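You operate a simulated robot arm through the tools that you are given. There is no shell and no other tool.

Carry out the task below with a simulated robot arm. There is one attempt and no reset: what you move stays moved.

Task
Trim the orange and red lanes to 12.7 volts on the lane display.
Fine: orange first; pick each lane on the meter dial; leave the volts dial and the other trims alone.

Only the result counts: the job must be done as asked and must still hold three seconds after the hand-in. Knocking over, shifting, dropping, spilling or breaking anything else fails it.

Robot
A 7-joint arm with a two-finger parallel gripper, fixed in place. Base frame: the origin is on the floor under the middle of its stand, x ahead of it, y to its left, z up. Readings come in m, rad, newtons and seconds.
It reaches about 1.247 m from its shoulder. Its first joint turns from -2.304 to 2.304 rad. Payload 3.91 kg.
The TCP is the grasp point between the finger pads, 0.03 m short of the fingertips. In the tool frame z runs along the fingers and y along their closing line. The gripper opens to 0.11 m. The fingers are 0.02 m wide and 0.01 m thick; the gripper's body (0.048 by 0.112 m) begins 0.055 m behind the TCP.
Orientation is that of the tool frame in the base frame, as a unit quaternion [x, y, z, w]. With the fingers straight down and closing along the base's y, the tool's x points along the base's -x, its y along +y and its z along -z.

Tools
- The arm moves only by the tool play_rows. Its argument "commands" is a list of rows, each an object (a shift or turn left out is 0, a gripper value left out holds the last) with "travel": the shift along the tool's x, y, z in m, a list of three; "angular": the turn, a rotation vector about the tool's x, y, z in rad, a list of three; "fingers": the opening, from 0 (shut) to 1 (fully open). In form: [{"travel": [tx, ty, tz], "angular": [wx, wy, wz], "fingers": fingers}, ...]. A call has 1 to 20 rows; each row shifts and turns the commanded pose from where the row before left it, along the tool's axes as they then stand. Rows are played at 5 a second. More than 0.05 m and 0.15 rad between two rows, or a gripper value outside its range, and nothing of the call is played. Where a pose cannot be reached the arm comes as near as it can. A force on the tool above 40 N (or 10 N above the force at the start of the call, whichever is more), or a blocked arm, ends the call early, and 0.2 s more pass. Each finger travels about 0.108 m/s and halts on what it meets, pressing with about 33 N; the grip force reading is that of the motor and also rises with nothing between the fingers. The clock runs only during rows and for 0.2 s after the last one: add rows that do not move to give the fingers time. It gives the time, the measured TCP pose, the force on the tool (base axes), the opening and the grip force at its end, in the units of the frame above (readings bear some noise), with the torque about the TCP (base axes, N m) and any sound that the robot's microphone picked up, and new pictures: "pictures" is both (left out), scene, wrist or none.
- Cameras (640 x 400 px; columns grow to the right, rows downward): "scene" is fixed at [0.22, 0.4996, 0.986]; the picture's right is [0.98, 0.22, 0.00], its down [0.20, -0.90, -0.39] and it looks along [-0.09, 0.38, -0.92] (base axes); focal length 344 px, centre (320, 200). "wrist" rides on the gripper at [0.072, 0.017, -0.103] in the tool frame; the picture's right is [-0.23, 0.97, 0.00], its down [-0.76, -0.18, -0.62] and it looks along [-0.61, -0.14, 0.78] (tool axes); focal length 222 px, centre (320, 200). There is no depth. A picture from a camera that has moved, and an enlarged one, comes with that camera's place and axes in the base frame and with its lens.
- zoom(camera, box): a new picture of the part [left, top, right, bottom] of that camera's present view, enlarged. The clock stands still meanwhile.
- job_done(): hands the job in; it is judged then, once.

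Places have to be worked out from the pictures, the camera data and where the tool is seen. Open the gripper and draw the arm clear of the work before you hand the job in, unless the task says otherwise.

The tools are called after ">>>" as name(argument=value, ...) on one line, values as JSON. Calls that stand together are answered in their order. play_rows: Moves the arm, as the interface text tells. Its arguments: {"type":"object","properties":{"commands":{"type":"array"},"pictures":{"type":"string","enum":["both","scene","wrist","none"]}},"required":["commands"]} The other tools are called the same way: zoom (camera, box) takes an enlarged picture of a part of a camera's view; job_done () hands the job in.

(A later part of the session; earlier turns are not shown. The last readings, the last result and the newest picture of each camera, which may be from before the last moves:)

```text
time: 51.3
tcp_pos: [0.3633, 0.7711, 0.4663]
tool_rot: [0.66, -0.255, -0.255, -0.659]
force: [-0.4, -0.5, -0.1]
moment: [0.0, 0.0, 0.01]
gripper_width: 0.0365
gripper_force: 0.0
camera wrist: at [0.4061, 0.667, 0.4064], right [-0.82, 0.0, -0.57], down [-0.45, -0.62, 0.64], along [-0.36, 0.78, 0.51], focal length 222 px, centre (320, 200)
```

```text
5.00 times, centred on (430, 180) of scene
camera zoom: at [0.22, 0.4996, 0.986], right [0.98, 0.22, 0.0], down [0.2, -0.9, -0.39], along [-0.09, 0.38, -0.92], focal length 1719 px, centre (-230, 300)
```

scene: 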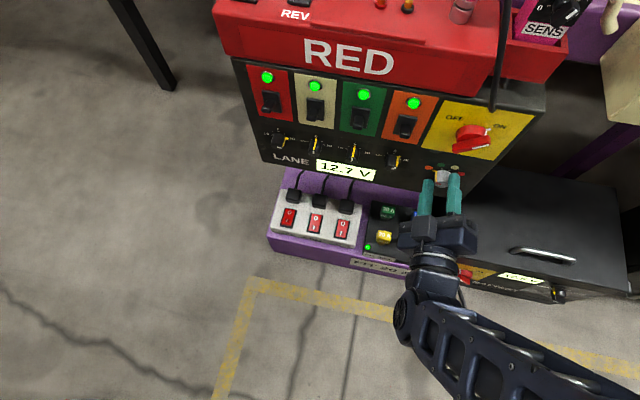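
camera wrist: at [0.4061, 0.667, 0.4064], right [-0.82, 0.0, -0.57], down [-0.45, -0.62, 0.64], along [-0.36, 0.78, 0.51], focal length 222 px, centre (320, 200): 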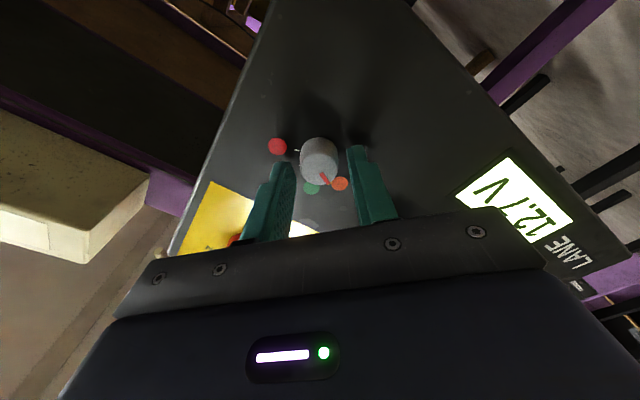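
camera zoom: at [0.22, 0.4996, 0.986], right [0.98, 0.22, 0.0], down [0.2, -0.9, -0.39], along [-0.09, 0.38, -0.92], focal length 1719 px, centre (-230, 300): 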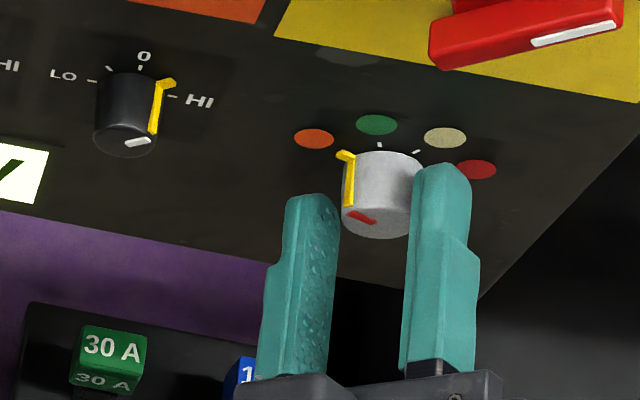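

Close up, the knob axis is about 2.5 mm off along the tool's x. I'll apply that correction, advance 3 mm and grip.

>>> play_rows(commands=[{"travel": [0.0025, 0.0003, 0]}, {"travel": [0, 0, 0.003]}, {}, {"fingers": 0.25}, {"fingers": 0.15}, {}, {}])

>>> zoom(camera="wrist", box=[240, 110, 400, 210])

```text
time: 52.9
tcp_pos: [0.3655, 0.7765, 0.4644]
tool_rot: [0.66, -0.255, -0.254, -0.659]
force: [10.5, -3.6, 6.0]
moment: [0.31, 0.01, -0.16]
gripper_width: 0.0249
gripper_force: 45.1
camera wrist: at [0.4084, 0.6725, 0.4039], right [-0.82, 0.0, -0.57], down [-0.45, -0.62, 0.64], along [-0.35, 0.78, 0.51], focal length 222 px, centre (320, 200)
```

scene: 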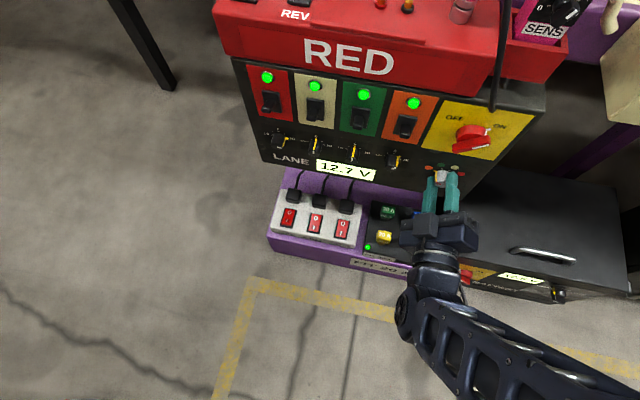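
wrist: 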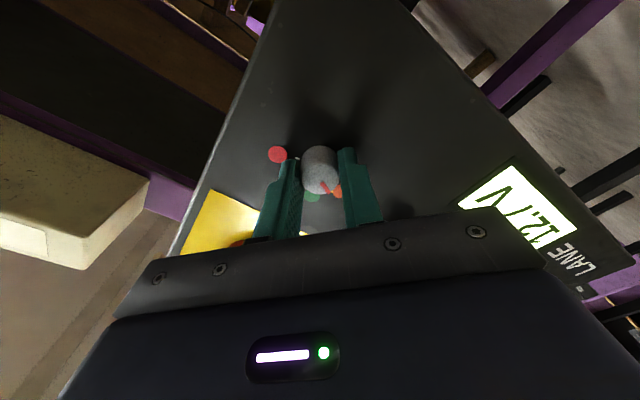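

```text
4.00 times, centred on (320, 160) of wrist
camera zoom: at [0.4084, 0.6725, 0.4039], right [-0.82, 0.0, -0.57], down [-0.45, -0.62, 0.64], along [-0.35, 0.78, 0.51], focal length 888 px, centre (320, 360)
```

zoom: 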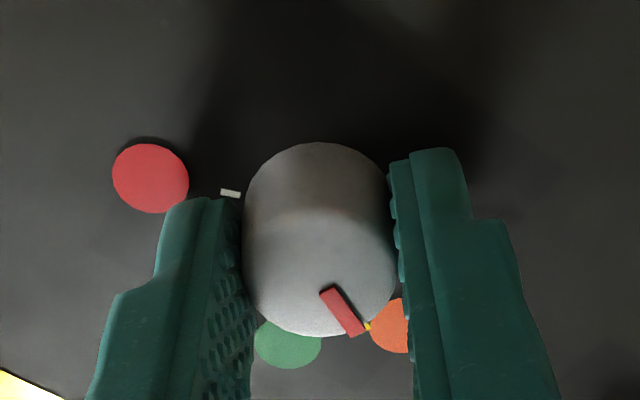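

Gripped at 24.9 mm; about 12 N load along the closing direction, which I'll relieve with a 0.9 mm shift, then turn clockwise 45°.

>>> play_rows(commands=[{"travel": [0, -0.0009, 0]}, {"angular": [0, 0, 0.1309]}, {"angular": [0, 0, 0.1309]}, {"angular": [0, 0, 0.1309]}, {"angular": [0, 0, 0.1309]}, {"angular": [0, 0, 0.1309]}, {"angular": [0, 0, 0.1309]}, {}])

>>> zoom(camera="scene", box=[300, 120, 460, 220])

```text
time: 54.7
tcp_pos: [0.3645, 0.7775, 0.4636]
tool_rot: [0.512, -0.489, -0.488, -0.511]
force: [-14.1, 1.5, 7.3]
moment: [0.62, -0.01, 0.41]
gripper_width: 0.0249
gripper_force: 45.5
camera wrist: at [0.3524, 0.6729, 0.3913], right [-0.98, 0.0, 0.18], down [0.14, -0.62, 0.77], along [0.11, 0.78, 0.61], focal length 222 px, centre (320, 200)
```

scene: 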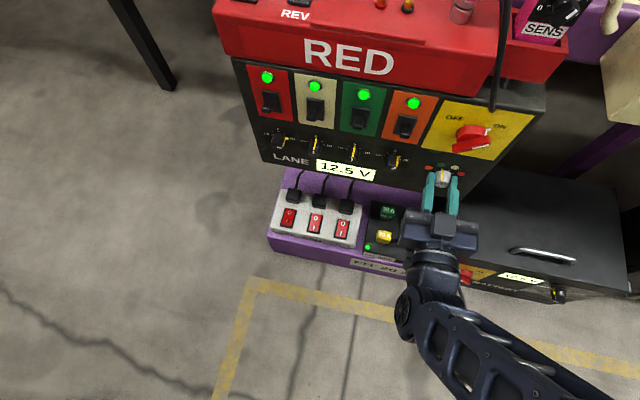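
wrist: 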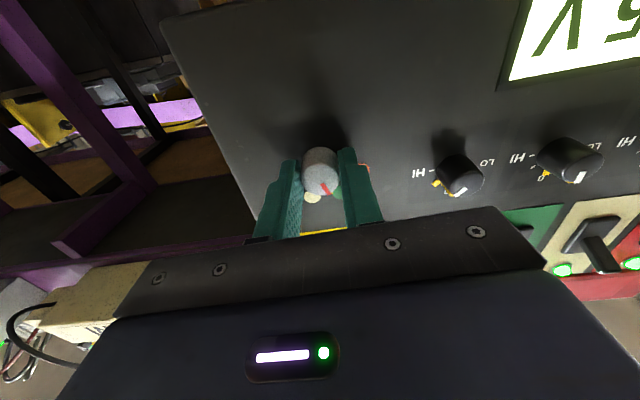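

```text
4.00 times, centred on (380, 170) of scene
camera zoom: at [0.22, 0.4996, 0.986], right [0.98, 0.22, 0.0], down [0.2, -0.9, -0.39], along [-0.09, 0.38, -0.92], focal length 1375 px, centre (80, 320)
```

zoom: 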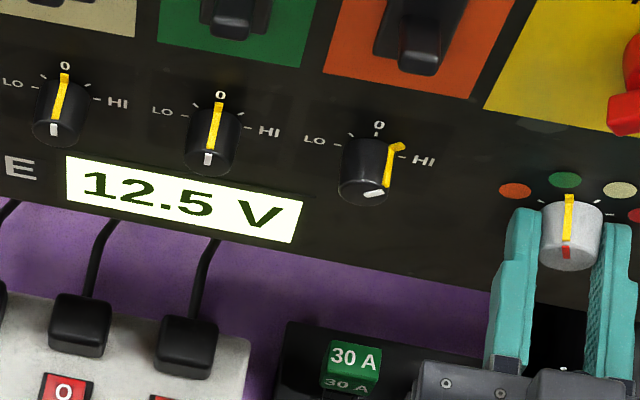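

On green (12.5 V). I'll relieve the 15 N side force with a 1 mm shift and turn another 45° clockwise.

>>> play_rows(commands=[{"travel": [-0.0006, 0.001, 0]}, {"angular": [0, 0, 0.1309]}, {"angular": [0, 0, 0.1309]}, {"angular": [0, 0, 0.1309]}, {"angular": [0, 0, 0.1309]}, {"angular": [0, 0, 0.1309]}, {"angular": [0, 0, 0.1309]}, {}])

>>> zoom(camera="scene", box=[300, 120, 460, 220])

```text
time: 56.5
tcp_pos: [0.3643, 0.7765, 0.465]
tool_rot: [-0.287, 0.646, 0.647, 0.285]
force: [-23.3, 24.9, 5.1]
moment: [0.06, -0.05, 0.71]
gripper_width: 0.0247
gripper_force: 45.3
camera wrist: at [0.3037, 0.6723, 0.4228], right [-0.57, 0.0, 0.82], down [0.64, -0.62, 0.45], along [0.51, 0.78, 0.35], focal length 222 px, centre (320, 200)
```

scene: 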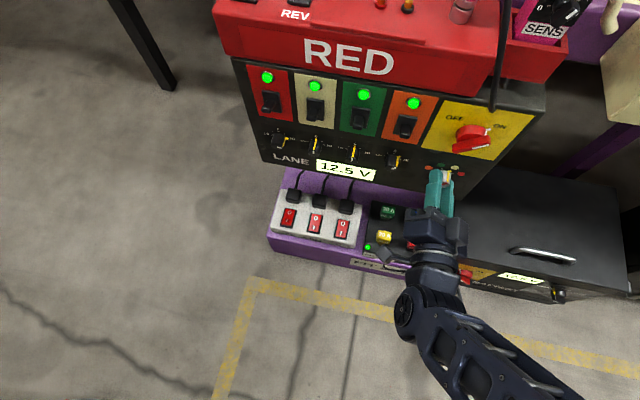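
wrist: 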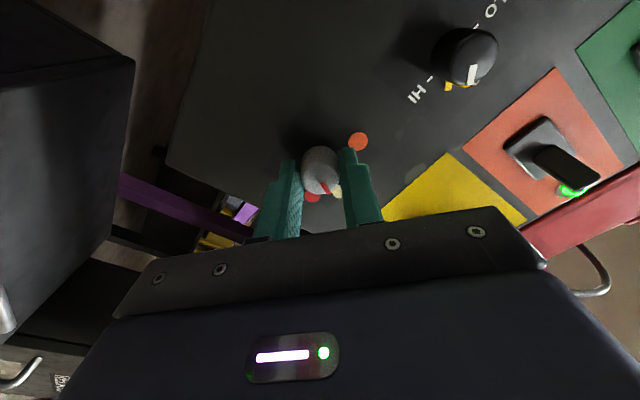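

```text
4.00 times, centred on (380, 170) of scene
camera zoom: at [0.22, 0.4996, 0.986], right [0.98, 0.22, 0.0], down [0.2, -0.9, -0.39], along [-0.09, 0.38, -0.92], focal length 1375 px, centre (80, 320)
```

zoom: 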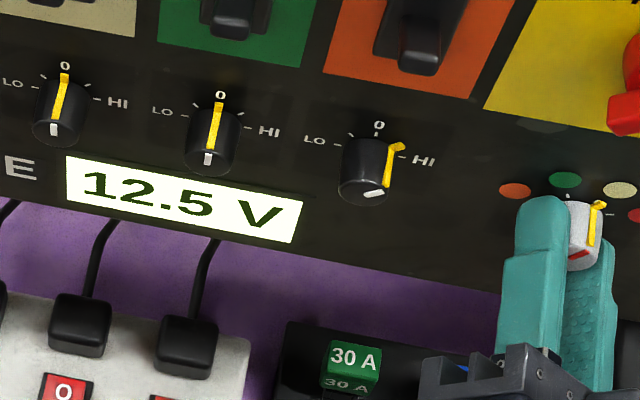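

On cream, but force reached about 34 N, so I'll open to relax and check centering before the last 45°.

>>> play_rows(commands=[{"fingers": 0.33}, {}, {}])

>>> zoom(camera="wrist", box=[240, 110, 400, 210])

```text
time: 57.3
tcp_pos: [0.3662, 0.7755, 0.4623]
tool_rot: [-0.287, 0.647, 0.646, 0.286]
force: [-0.8, -0.7, -0.9]
moment: [-0.01, -0.01, -0.02]
gripper_width: 0.0363
gripper_force: 0.1
camera wrist: at [0.3049, 0.6717, 0.4222], right [-0.57, 0.0, 0.82], down [0.64, -0.62, 0.45], along [0.51, 0.78, 0.35], focal length 222 px, centre (320, 200)
```

scene: 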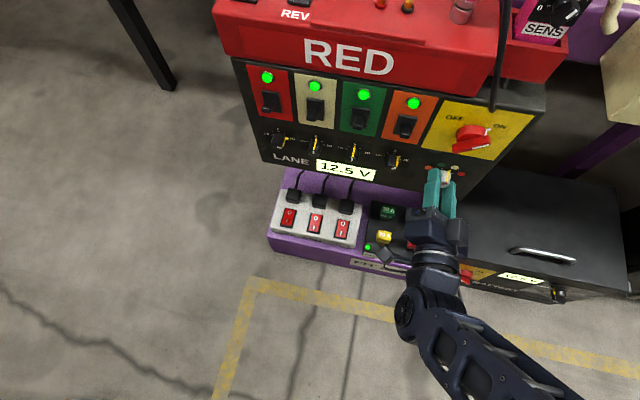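
wrist: 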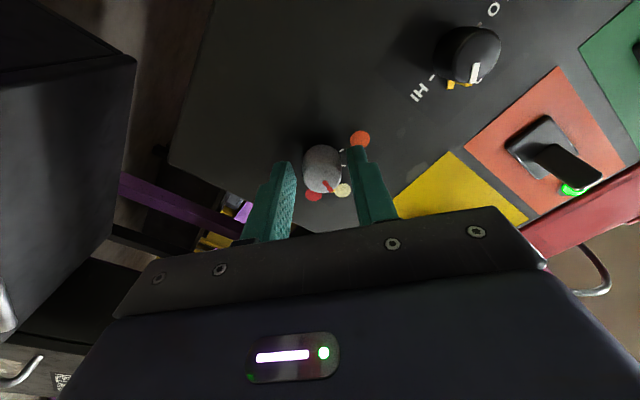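

```text
4.00 times, centred on (320, 160) of wrist
camera zoom: at [0.3049, 0.6717, 0.4222], right [-0.57, 0.0, 0.82], down [0.64, -0.62, 0.45], along [0.51, 0.78, 0.35], focal length 888 px, centre (320, 360)
```

zoom: 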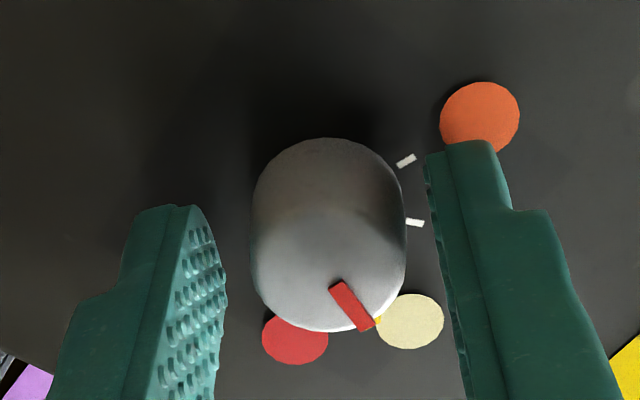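

The knob is 1.3 mm toward the tool's +y. I'll shift, regrip and turn the last 45° clockwise to red.

>>> play_rows(commands=[{"travel": [0, 0.0013, 0]}, {"fingers": 0.22}, {"fingers": 0.15}, {}, {}, {"angular": [0, 0, 0.1309]}, {"angular": [0, 0, 0.1309]}, {"angular": [0, 0, 0.1309]}, {"angular": [0, 0, 0.1309]}, {"angular": [0, 0, 0.1309]}, {"angular": [0, 0, 0.1309]}, {}])

>>> zoom(camera="scene", box=[300, 120, 460, 220])

>>> zoom(camera="wrist", box=[240, 110, 400, 210])

```text
time: 59.9
tcp_pos: [0.3655, 0.7763, 0.4653]
tool_rot: [-0.018, 0.708, 0.706, 0.017]
force: [9.0, -23.1, 6.4]
moment: [0.22, -0.3, 0.13]
gripper_width: 0.025
gripper_force: 45.3
camera wrist: at [0.2922, 0.6726, 0.4793], right [0.18, 0.0, 0.98], down [0.77, -0.62, -0.14], along [0.61, 0.78, -0.11], focal length 222 px, centre (320, 200)
```

scene: 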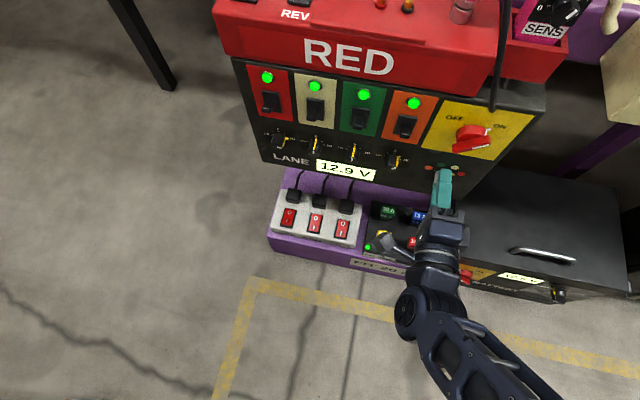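
wrist: 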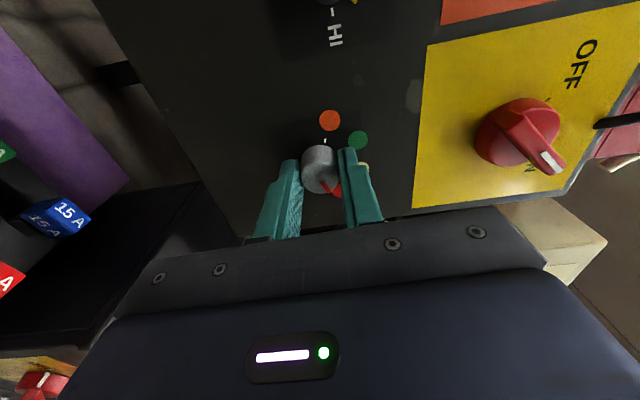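

```text
4.00 times, centred on (380, 170) of scene
camera zoom: at [0.22, 0.4996, 0.986], right [0.98, 0.22, 0.0], down [0.2, -0.9, -0.39], along [-0.09, 0.38, -0.92], focal length 1375 px, centre (80, 320)
```

zoom: 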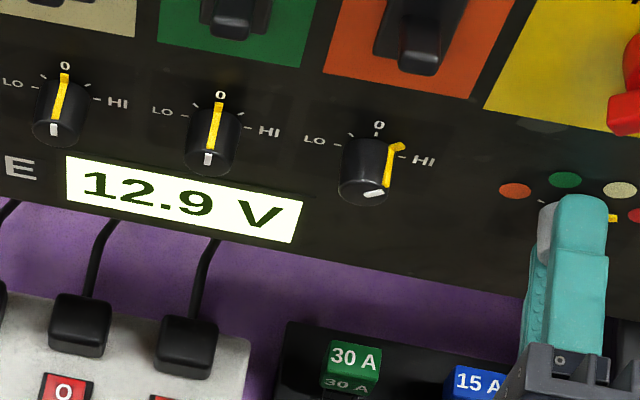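

```text
4.00 times, centred on (320, 160) of wrist
camera zoom: at [0.2922, 0.6726, 0.4793], right [0.18, 0.0, 0.98], down [0.77, -0.62, -0.14], along [0.61, 0.78, -0.11], focal length 888 px, centre (320, 360)
```

zoom: 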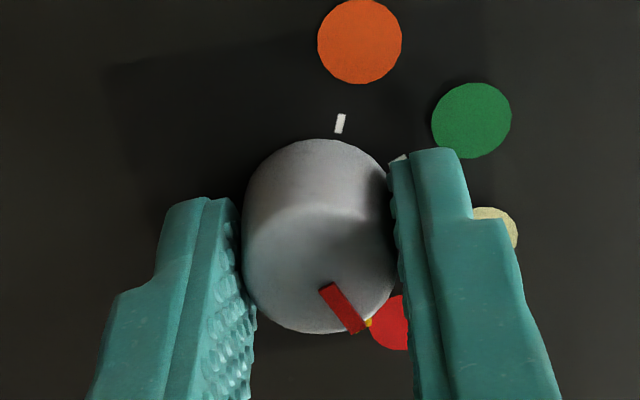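

The dial is on red and the display reads 12.9 V. I'll release, back off, and travel left in front of the panel to the red trim (x≈0.082, z≈0.485).

>>> play_rows(commands=[{"fingers": 0.4}, {"fingers": 0.5}, {}, {"travel": [0, 0, -0.03]}, {"travel": [0, 0, -0.03]}, {"travel": [0.0472, 0.00535, 0]}, {"travel": [0.0472, 0.00535, 0]}, {"travel": [0.0472, 0.00535, 0]}, {"travel": [0.0472, 0.00535, 0]}, {"travel": [0.0472, 0.00535, 0]}, {"travel": [0.0472, 0.00535, 0]}, {}])

>>> zoom(camera="wrist", box=[240, 80, 400, 180])

>>> zoom(camera="scene", box=[250, 110, 410, 210])

>>> zoom(camera="scene", box=[370, 140, 490, 220])

```text
time: 62.7
tcp_pos: [0.1087, 0.7256, 0.4945]
tool_rot: [-0.014, 0.701, 0.713, 0.032]
force: [0.5, 0.9, 0.0]
moment: [0.02, 0.01, 0.04]
gripper_width: 0.0553
gripper_force: 0.0
stopped in row 12: the arm was blocked; the commanded pose is now the measured one
camera wrist: at [0.0333, 0.6232, 0.5061], right [0.16, -0.02, 0.99], down [0.76, -0.64, -0.14], along [0.63, 0.77, -0.09], focal length 222 px, centre (320, 200)
```

scene: 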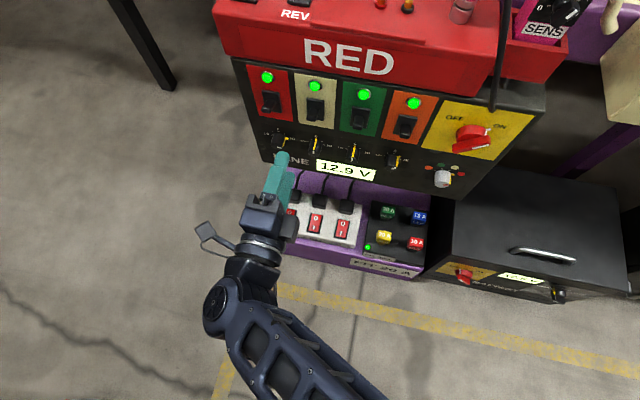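
wrist: 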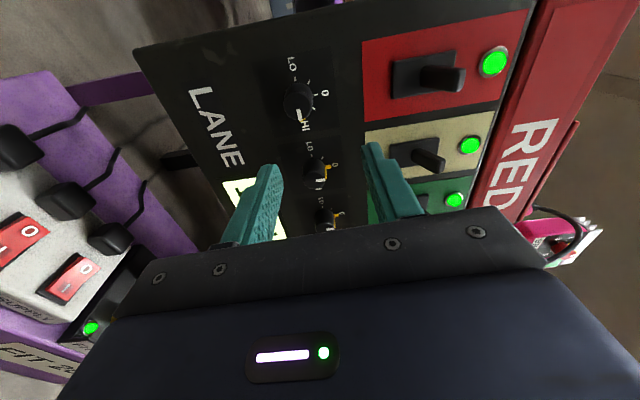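

```text
4.00 times, centred on (320, 130) of wrist
camera zoom: at [0.0333, 0.6232, 0.5061], right [0.16, -0.02, 0.99], down [0.76, -0.64, -0.14], along [0.63, 0.77, -0.09], focal length 888 px, centre (320, 480)
```

zoom: 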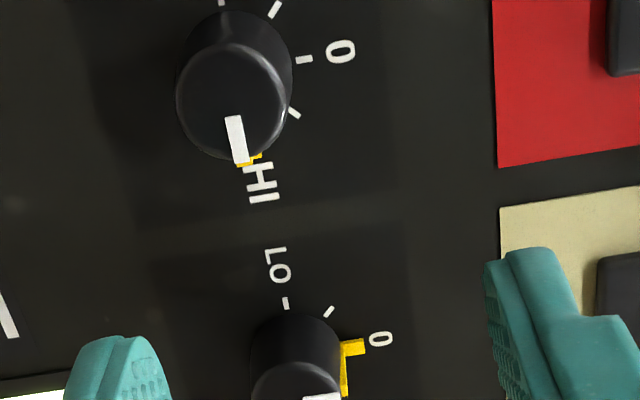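

```text
4.00 times, centred on (330, 160) of scene
camera zoom: at [0.22, 0.4996, 0.986], right [0.98, 0.22, 0.0], down [0.2, -0.9, -0.39], along [-0.09, 0.38, -0.92], focal length 1375 px, centre (280, 360)
```

zoom: 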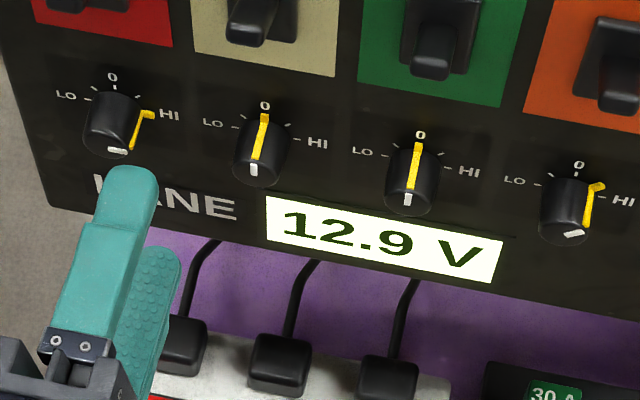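

```text
5.00 times, centred on (430, 180) of scene
camera zoom: at [0.22, 0.4996, 0.986], right [0.98, 0.22, 0.0], down [0.2, -0.9, -0.39], along [-0.09, 0.38, -0.92], focal length 1719 px, centre (-230, 300)
```

zoom: 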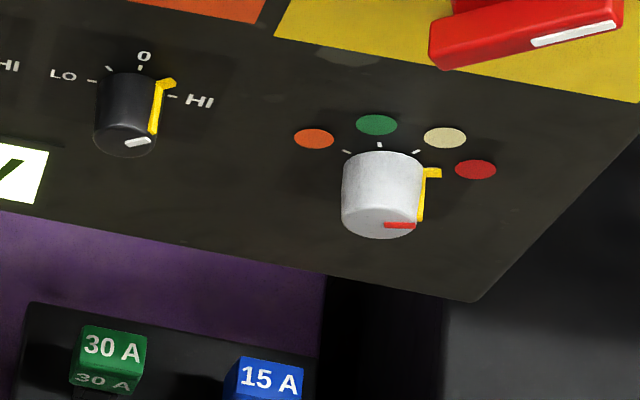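

The dial is released on red and holds 12.9 V, but the arm hit its folding limit at this standoff (too close to the base). The target itself is farther out, so I'll go forward 22 mm (tips still short of the knobs), fix the small tilt, and continue left in small steps.

>>> play_rows(commands=[{"travel": [0, 0, 0.011]}, {"travel": [0, 0, 0.011]}, {"angular": [0.0169, 0.0255, 0.065]}, {}])

```text
time: 63.7
tcp_pos: [0.1125, 0.7467, 0.4945]
tool_rot: [0.004, 0.708, 0.707, 0.0]
force: [0.2, -0.6, -0.7]
moment: [-0.03, 0.0, 0.01]
gripper_width: 0.0554
gripper_force: 0.0
camera wrist: at [0.0403, 0.6421, 0.5116], right [0.23, 0.0, 0.97], down [0.76, -0.63, -0.18], along [0.61, 0.78, -0.15], focal length 222 px, centre (320, 200)
```

scene: 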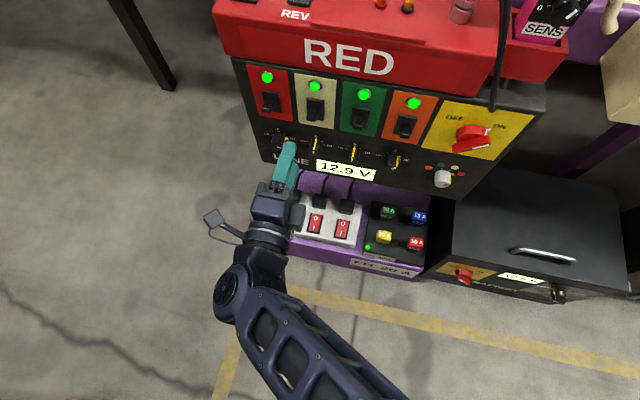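
wrist: 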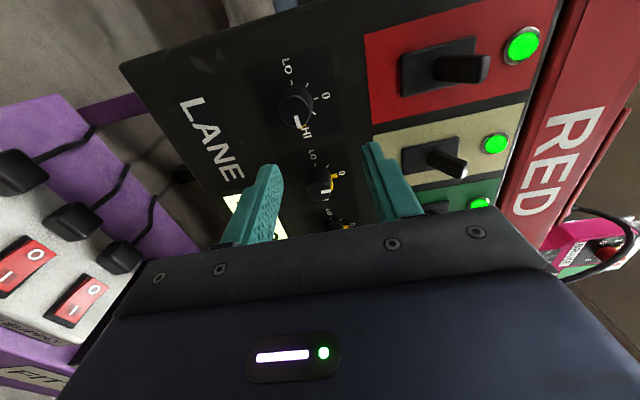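

Orientation is restored and the arm isn't blocked. Now the remaining 31 mm left and 9.5 mm down.

>>> play_rows(commands=[{"travel": [0.0104, -0.0032, 0]}, {"travel": [0.0104, -0.0032, 0]}, {"travel": [0.0105, -0.0031, 0]}, {}])

>>> zoom(camera="wrist", box=[240, 80, 400, 180])

>>> zoom(camera="scene", box=[230, 110, 390, 210])

```text
time: 64.9
tcp_pos: [0.1246, 0.7633, 0.5034]
tool_rot: [0.009, 0.7, 0.714, 0.022]
force: [1.1, -0.9, -0.7]
moment: [0.04, 0.0, 0.0]
gripper_width: 0.0548
gripper_force: 0.1
stopped in row 4: the arm was blocked; the commanded pose is now the measured one
camera wrist: at [0.0486, 0.661, 0.517], right [0.21, -0.03, 0.98], down [0.74, -0.65, -0.18], along [0.64, 0.76, -0.11], focal length 222 px, centre (320, 200)
```

scene: 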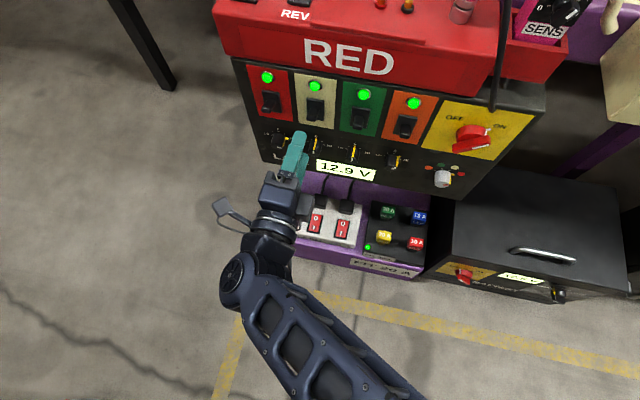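
wrist: 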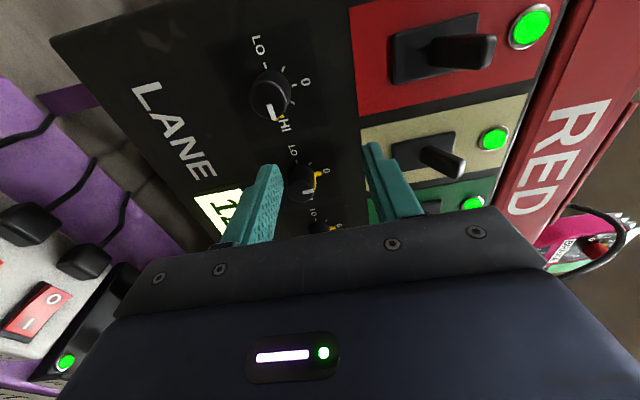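

```text
4.00 times, centred on (320, 130) of wrist
camera zoom: at [0.0486, 0.661, 0.517], right [0.21, -0.03, 0.98], down [0.74, -0.65, -0.18], along [0.64, 0.76, -0.11], focal length 888 px, centre (320, 480)
```

zoom: 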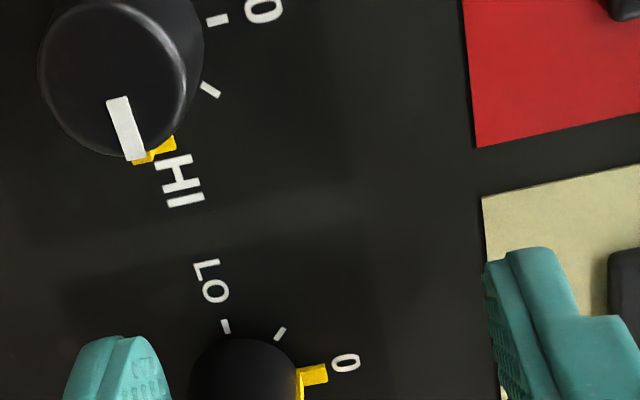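

```text
4.00 times, centred on (310, 160) of scene
camera zoom: at [0.22, 0.4996, 0.986], right [0.98, 0.22, 0.0], down [0.2, -0.9, -0.39], along [-0.09, 0.38, -0.92], focal length 1375 px, centre (360, 360)
```

zoom: 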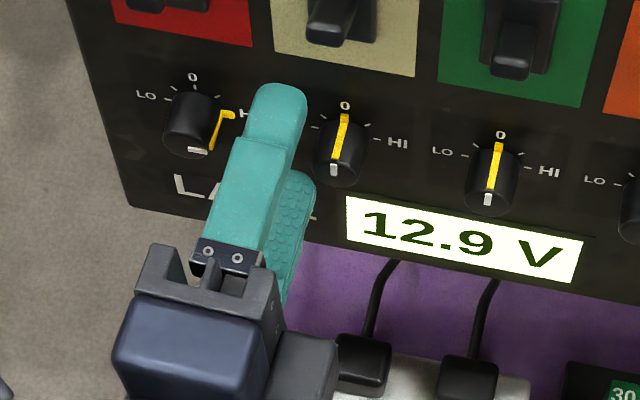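

The reach limit blocks pure +y pointing here, and the arm ended between the red and cream trims without touching (force ~0). I'll back out and yaw the tool 15° (pointing slightly left), which unfolds the arm; with vertical closing the pads still grip the knob squarely.

>>> play_rows(commands=[{"travel": [0, 0, -0.011]}, {"travel": [0, 0, -0.011]}, {"angular": [0.0058, 0.1019, 0.007]}, {"angular": [0.0058, 0.1019, 0.007]}, {"angular": [0.0058, 0.1019, 0.007]}, {}])

```text
time: 66.3
tcp_pos: [0.1162, 0.7356, 0.4978]
tool_rot: [-0.092, 0.702, 0.7, -0.095]
force: [0.0, -1.0, 0.8]
moment: [0.0, 0.02, 0.0]
gripper_width: 0.0552
gripper_force: 0.0
camera wrist: at [0.0746, 0.6173, 0.516], right [0.22, 0.06, 0.97], down [0.9, -0.4, -0.18], along [0.38, 0.91, -0.15], focal length 222 px, centre (320, 200)
```

scene: 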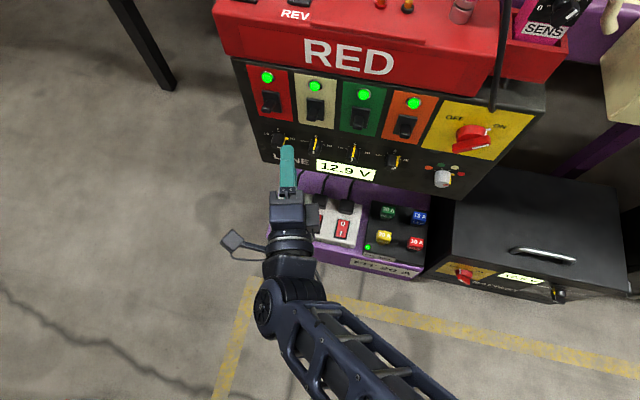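
wrist: 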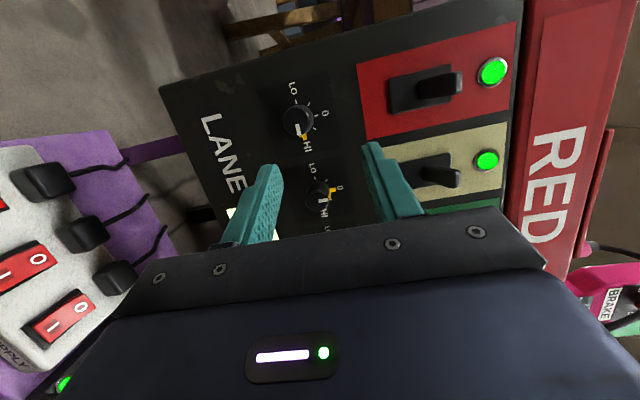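

Yaw 15° is reached cleanly at about (0.117, 0.736, 0.499). Now move to the pre-grasp point in front of the red trim, about (0.097, 0.738, 0.485).

>>> play_rows(commands=[{"travel": [0.0095, -0.0068, 0.0038]}, {"travel": [0.0094, -0.0068, 0.0038]}, {}])

>>> zoom(camera="wrist", box=[240, 80, 400, 180])

>>> zoom(camera="scene", box=[230, 110, 390, 210])

```text
time: 67.1
tcp_pos: [0.0954, 0.7408, 0.4834]
tool_rot: [-0.092, 0.702, 0.699, -0.095]
force: [-0.3, 0.6, -0.3]
moment: [-0.01, -0.01, -0.01]
gripper_width: 0.0552
gripper_force: 0.0
camera wrist: at [0.0529, 0.6205, 0.5027], right [0.22, 0.06, 0.97], down [0.9, -0.4, -0.18], along [0.38, 0.91, -0.15], focal length 222 px, centre (320, 200)
```

scene: 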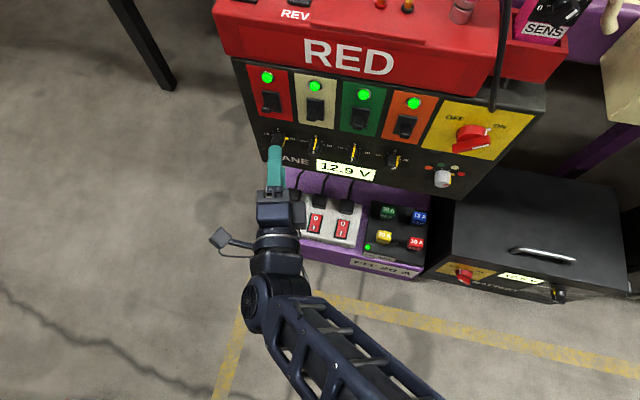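
wrist: 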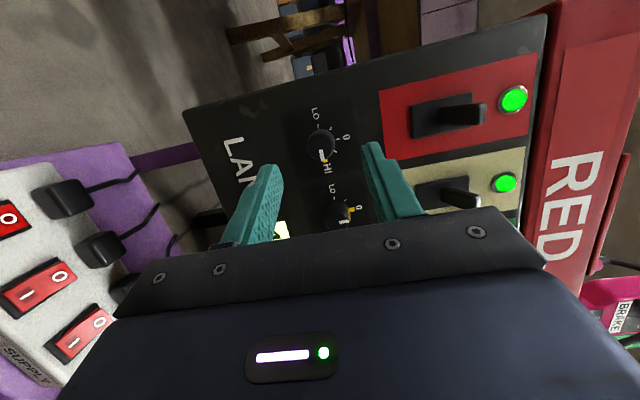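

```text
4.00 times, centred on (320, 130) of wrist
camera zoom: at [0.0529, 0.6205, 0.5027], right [0.22, 0.06, 0.97], down [0.9, -0.4, -0.18], along [0.38, 0.91, -0.15], focal length 888 px, centre (320, 480)
```

zoom: 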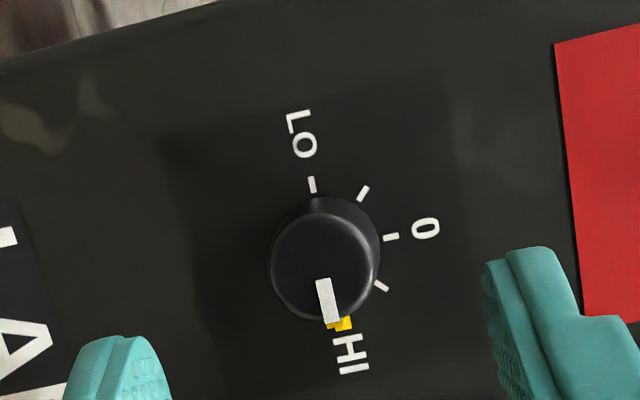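

```text
4.00 times, centred on (310, 160) of scene
camera zoom: at [0.22, 0.4996, 0.986], right [0.98, 0.22, 0.0], down [0.2, -0.9, -0.39], along [-0.09, 0.38, -0.92], focal length 1375 px, centre (360, 360)
```

zoom: 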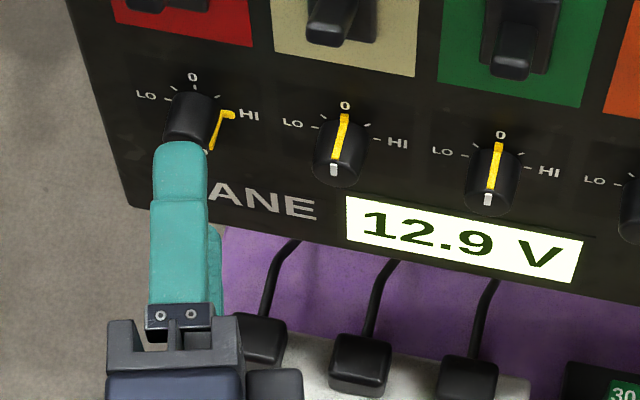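

The yawed pose is reachable. The red trim axis computes to (0.0806, 0.485) and I'm well lined up; advance about 31 mm along the tool and partly close to check centering.

>>> play_rows(commands=[{"travel": [-0.0002, -0.0002, 0.015]}, {"travel": [-0.0002, -0.0002, 0.016]}, {"fingers": 0.3}, {}, {}])

>>> zoom(camera="wrist", box=[240, 110, 400, 210])

>>> zoom(camera="scene", box=[230, 110, 390, 210])

```text
time: 68.3
tcp_pos: [0.0885, 0.7698, 0.4831]
tool_rot: [-0.092, 0.702, 0.699, -0.095]
force: [1.0, -0.4, -0.4]
moment: [0.01, -0.02, -0.03]
gripper_width: 0.0329
gripper_force: 0.1
camera wrist: at [0.0467, 0.6514, 0.5018], right [0.22, 0.06, 0.97], down [0.9, -0.4, -0.18], along [0.38, 0.91, -0.15], focal length 222 px, centre (320, 200)
```

scene: 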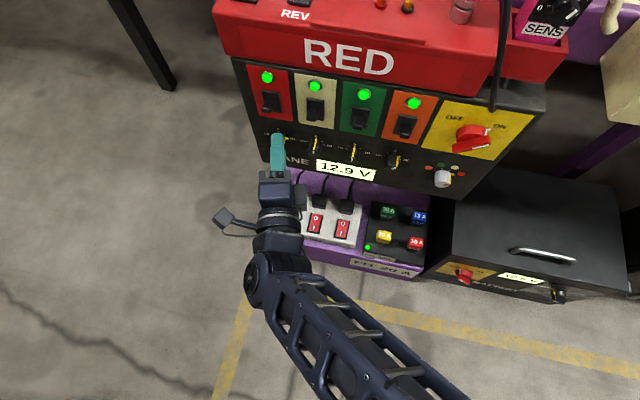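
wrist: 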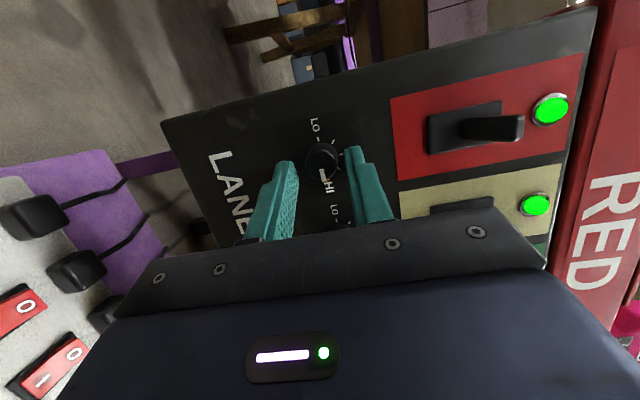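

```text
4.00 times, centred on (320, 160) of wrist
camera zoom: at [0.0467, 0.6514, 0.5018], right [0.22, 0.06, 0.97], down [0.9, -0.4, -0.18], along [0.38, 0.91, -0.15], focal length 888 px, centre (320, 360)
```

zoom: 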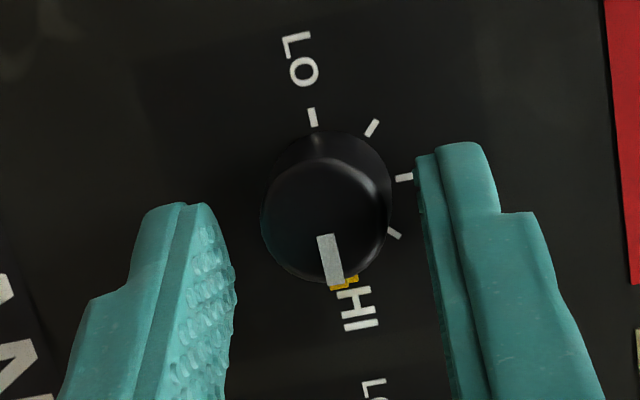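

```text
4.00 times, centred on (310, 160) of scene
camera zoom: at [0.22, 0.4996, 0.986], right [0.98, 0.22, 0.0], down [0.2, -0.9, -0.39], along [-0.09, 0.38, -0.92], focal length 1375 px, centre (360, 360)
```

zoom: 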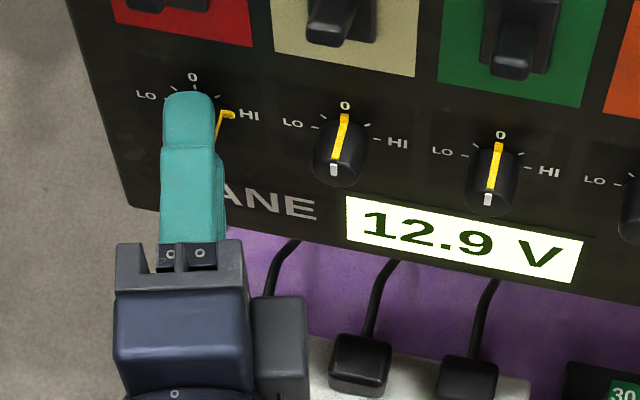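

Pads straddle the red trim; small correction needed (−2 mm x, +2 mm y, +1 mm z), then close and check loads.

>>> play_rows(commands=[{"travel": [0.0014, 0.0012, 0.0024]}, {}, {"fingers": 0.2}, {"fingers": 0.12}, {}, {}])

>>> zoom(camera="wrist", box=[240, 110, 400, 210])

>>> zoom(camera="scene", box=[230, 110, 390, 210])

```text
time: 69.7
tcp_pos: [0.0877, 0.7734, 0.4852]
tool_rot: [-0.091, 0.702, 0.7, -0.096]
force: [-0.8, -0.3, 6.2]
moment: [0.2, 0.03, 0.03]
gripper_width: 0.0205
gripper_force: 44.9
camera wrist: at [0.0444, 0.6529, 0.503], right [0.22, 0.06, 0.97], down [0.9, -0.4, -0.18], along [0.38, 0.91, -0.15], focal length 222 px, centre (320, 200)
```

scene: 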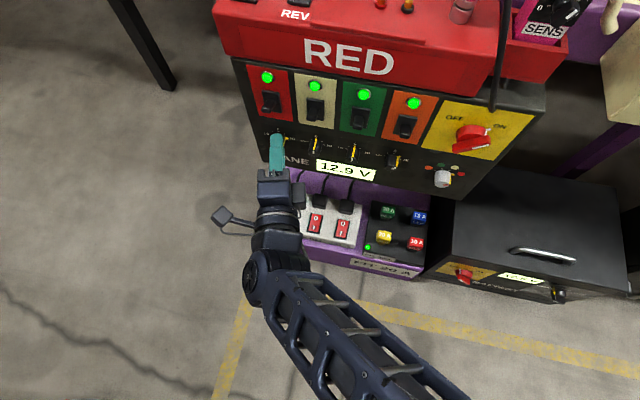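
wrist: 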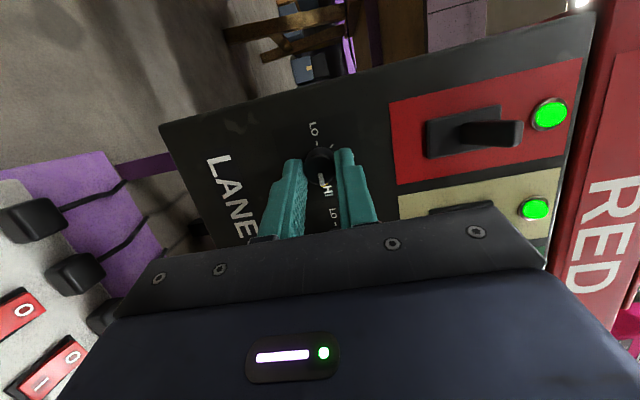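

```text
4.00 times, centred on (320, 160) of wrist
camera zoom: at [0.0444, 0.6529, 0.503], right [0.22, 0.06, 0.97], down [0.9, -0.4, -0.18], along [0.38, 0.91, -0.15], focal length 888 px, centre (320, 360)
```

zoom: 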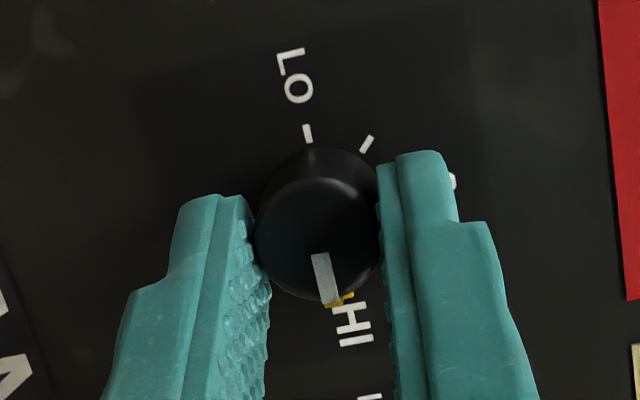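

```text
4.00 times, centred on (310, 160) of scene
camera zoom: at [0.22, 0.4996, 0.986], right [0.98, 0.22, 0.0], down [0.2, -0.9, -0.39], along [-0.09, 0.38, -0.92], focal length 1375 px, centre (360, 360)
```

zoom: 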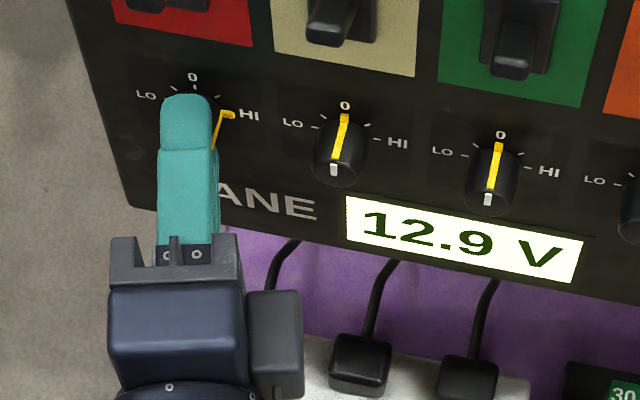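

Gripped at 20.5 mm with only 6 N load. I'll turn about the knob's own axis (combining the tilt compensation) by 15° counter-clockwise and read the display.

>>> play_rows(commands=[{"travel": [0, 0.0005, 0]}, {"travel": [0, 0.0008, 0], "angular": [0.0339, 0, -0.1264]}, {"travel": [0, 0.0008, 0], "angular": [0.0339, 0, -0.1264]}, {}])

>>> zoom(camera="scene", box=[230, 110, 390, 210])

```text
time: 70.7
tcp_pos: [0.0874, 0.773, 0.4874]
tool_rot: [-0.184, 0.709, 0.681, -0.003]
force: [-16.0, 22.2, -1.1]
moment: [0.06, 0.03, 0.33]
gripper_width: 0.0204
gripper_force: 45.4
camera wrist: at [0.0417, 0.6524, 0.4931], right [-0.04, 0.06, 1.0], down [0.91, -0.4, 0.06], along [0.4, 0.91, -0.04], focal length 222 px, centre (320, 200)
```

scene: 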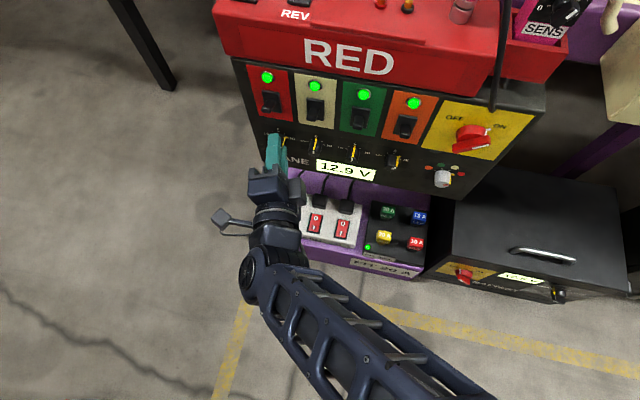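
wrist: 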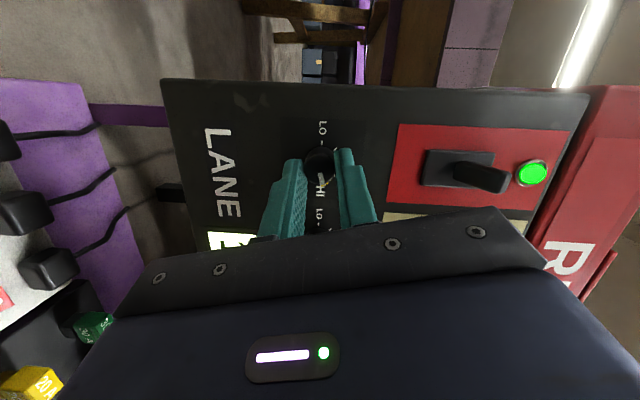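

```text
4.00 times, centred on (310, 160) of scene
camera zoom: at [0.22, 0.4996, 0.986], right [0.98, 0.22, 0.0], down [0.2, -0.9, -0.39], along [-0.09, 0.38, -0.92], focal length 1375 px, centre (360, 360)
```

zoom: 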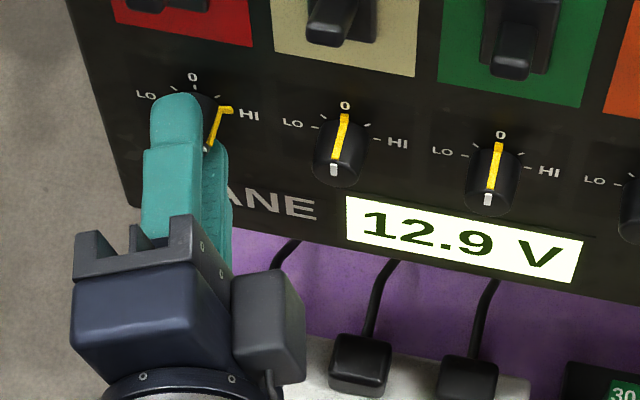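

Still 12.9 V at 15°, which supports the stepped 45° behaviour (change at the midpoint). I'll relieve the 27 N load (−1.2 mm x, +1 mm y) and turn 15° more.

>>> play_rows(commands=[{"travel": [0.0009, 0.0003, 0.0013]}, {"travel": [0, 0.0008, 0], "angular": [0.0339, 0, -0.1264]}, {"travel": [0, 0.0008, 0], "angular": [0.0339, 0, -0.1264]}, {}])

>>> zoom(camera="scene", box=[230, 110, 390, 210])

>>> zoom(camera="wrist", box=[240, 110, 400, 210])

```text
time: 71.2
tcp_pos: [0.0873, 0.7721, 0.486]
tool_rot: [-0.197, 0.708, 0.679, 0.012]
force: [5.7, -16.1, 11.0]
moment: [0.26, 0.03, 0.41]
gripper_width: 0.0207
gripper_force: 45.1
stopped in row 2: the force on the tool passed its limit at 41 N (the readings are from after the stop); the commanded pose is now the measured one
camera wrist: at [0.0412, 0.6525, 0.4911], right [-0.08, 0.06, 1.0], down [0.91, -0.4, 0.09], along [0.41, 0.91, -0.02], focal length 222 px, centre (320, 200)
```

scene: 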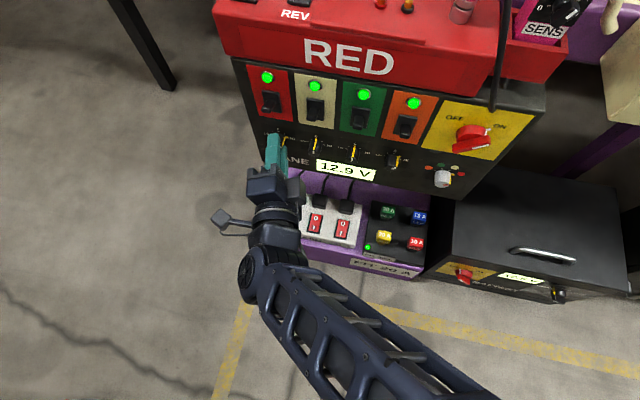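
wrist: 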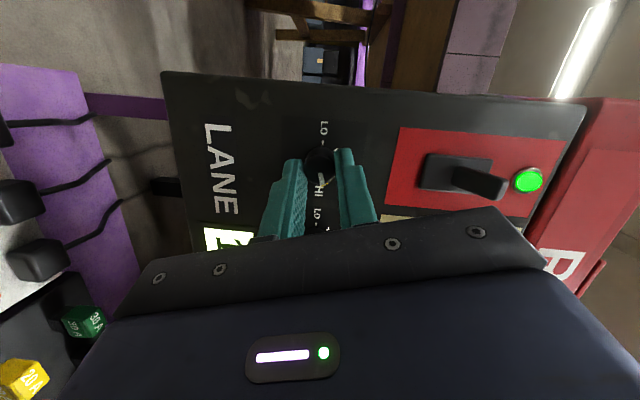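

```text
4.00 times, centred on (310, 160) of scene
camera zoom: at [0.22, 0.4996, 0.986], right [0.98, 0.22, 0.0], down [0.2, -0.9, -0.39], along [-0.09, 0.38, -0.92], focal length 1375 px, centre (360, 360)
```

zoom: 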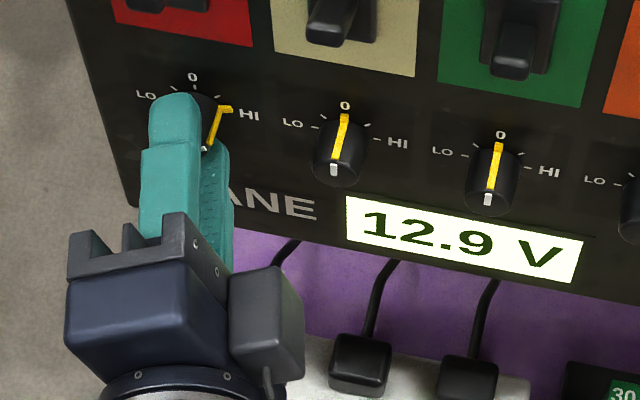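

```text
4.00 times, centred on (320, 160) of wrist
camera zoom: at [0.0412, 0.6525, 0.4911], right [-0.08, 0.06, 1.0], down [0.91, -0.4, 0.09], along [0.41, 0.91, -0.02], focal length 888 px, centre (320, 360)
```

zoom: 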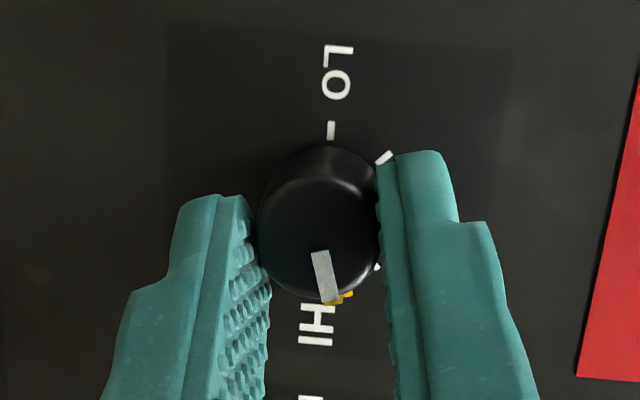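

The load limit tripped at 41 N while relieving, so I'll open to relax, see whether the knob holds, and re-center before continuing.

>>> play_rows(commands=[{"fingers": 0.3}, {}, {}])

>>> zoom(camera="wrist", box=[240, 110, 400, 210])

>>> zoom(camera="scene", box=[230, 110, 390, 210])

```text
time: 72.0
tcp_pos: [0.0874, 0.7726, 0.4866]
tool_rot: [-0.196, 0.708, 0.679, 0.011]
force: [0.3, 0.2, 0.6]
moment: [-0.01, 0.02, 0.02]
gripper_width: 0.0327
gripper_force: 0.1
camera wrist: at [0.0412, 0.6528, 0.4906], right [-0.08, 0.06, 1.0], down [0.91, -0.4, 0.1], along [0.41, 0.91, -0.03], focal length 222 px, centre (320, 200)
```

scene: 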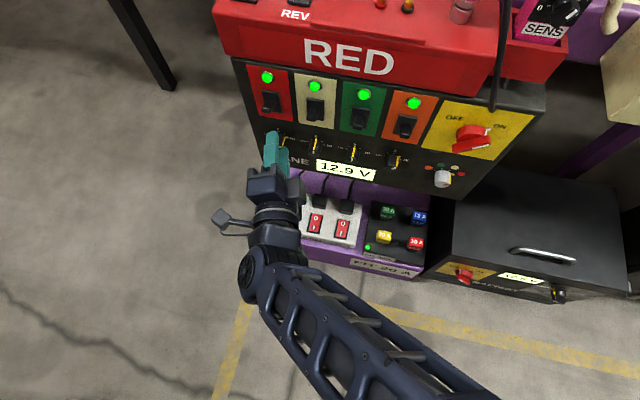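
wrist: 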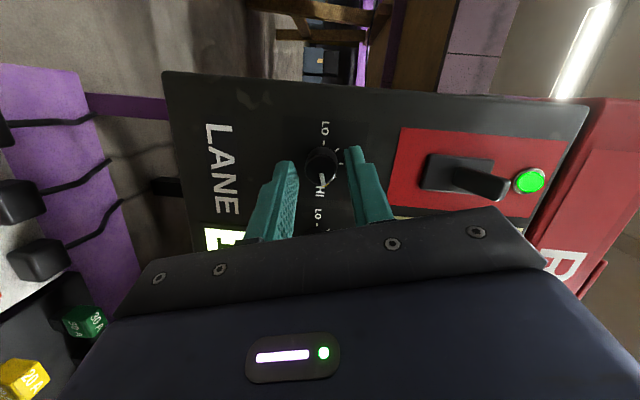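

```text
4.00 times, centred on (320, 160) of wrist
camera zoom: at [0.0412, 0.6528, 0.4906], right [-0.08, 0.06, 1.0], down [0.91, -0.4, 0.1], along [0.41, 0.91, -0.03], focal length 888 px, centre (320, 360)
```

zoom: 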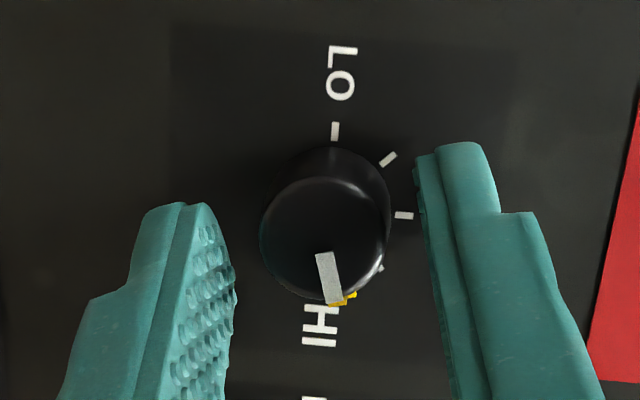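

```text
4.00 times, centred on (310, 160) of scene
camera zoom: at [0.22, 0.4996, 0.986], right [0.98, 0.22, 0.0], down [0.2, -0.9, -0.39], along [-0.09, 0.38, -0.92], focal length 1375 px, centre (360, 360)
```

zoom: 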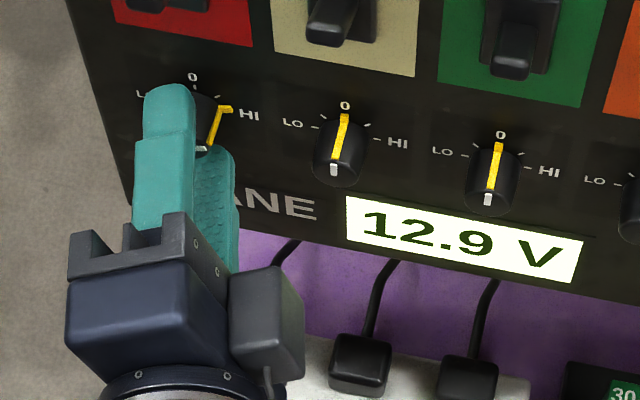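

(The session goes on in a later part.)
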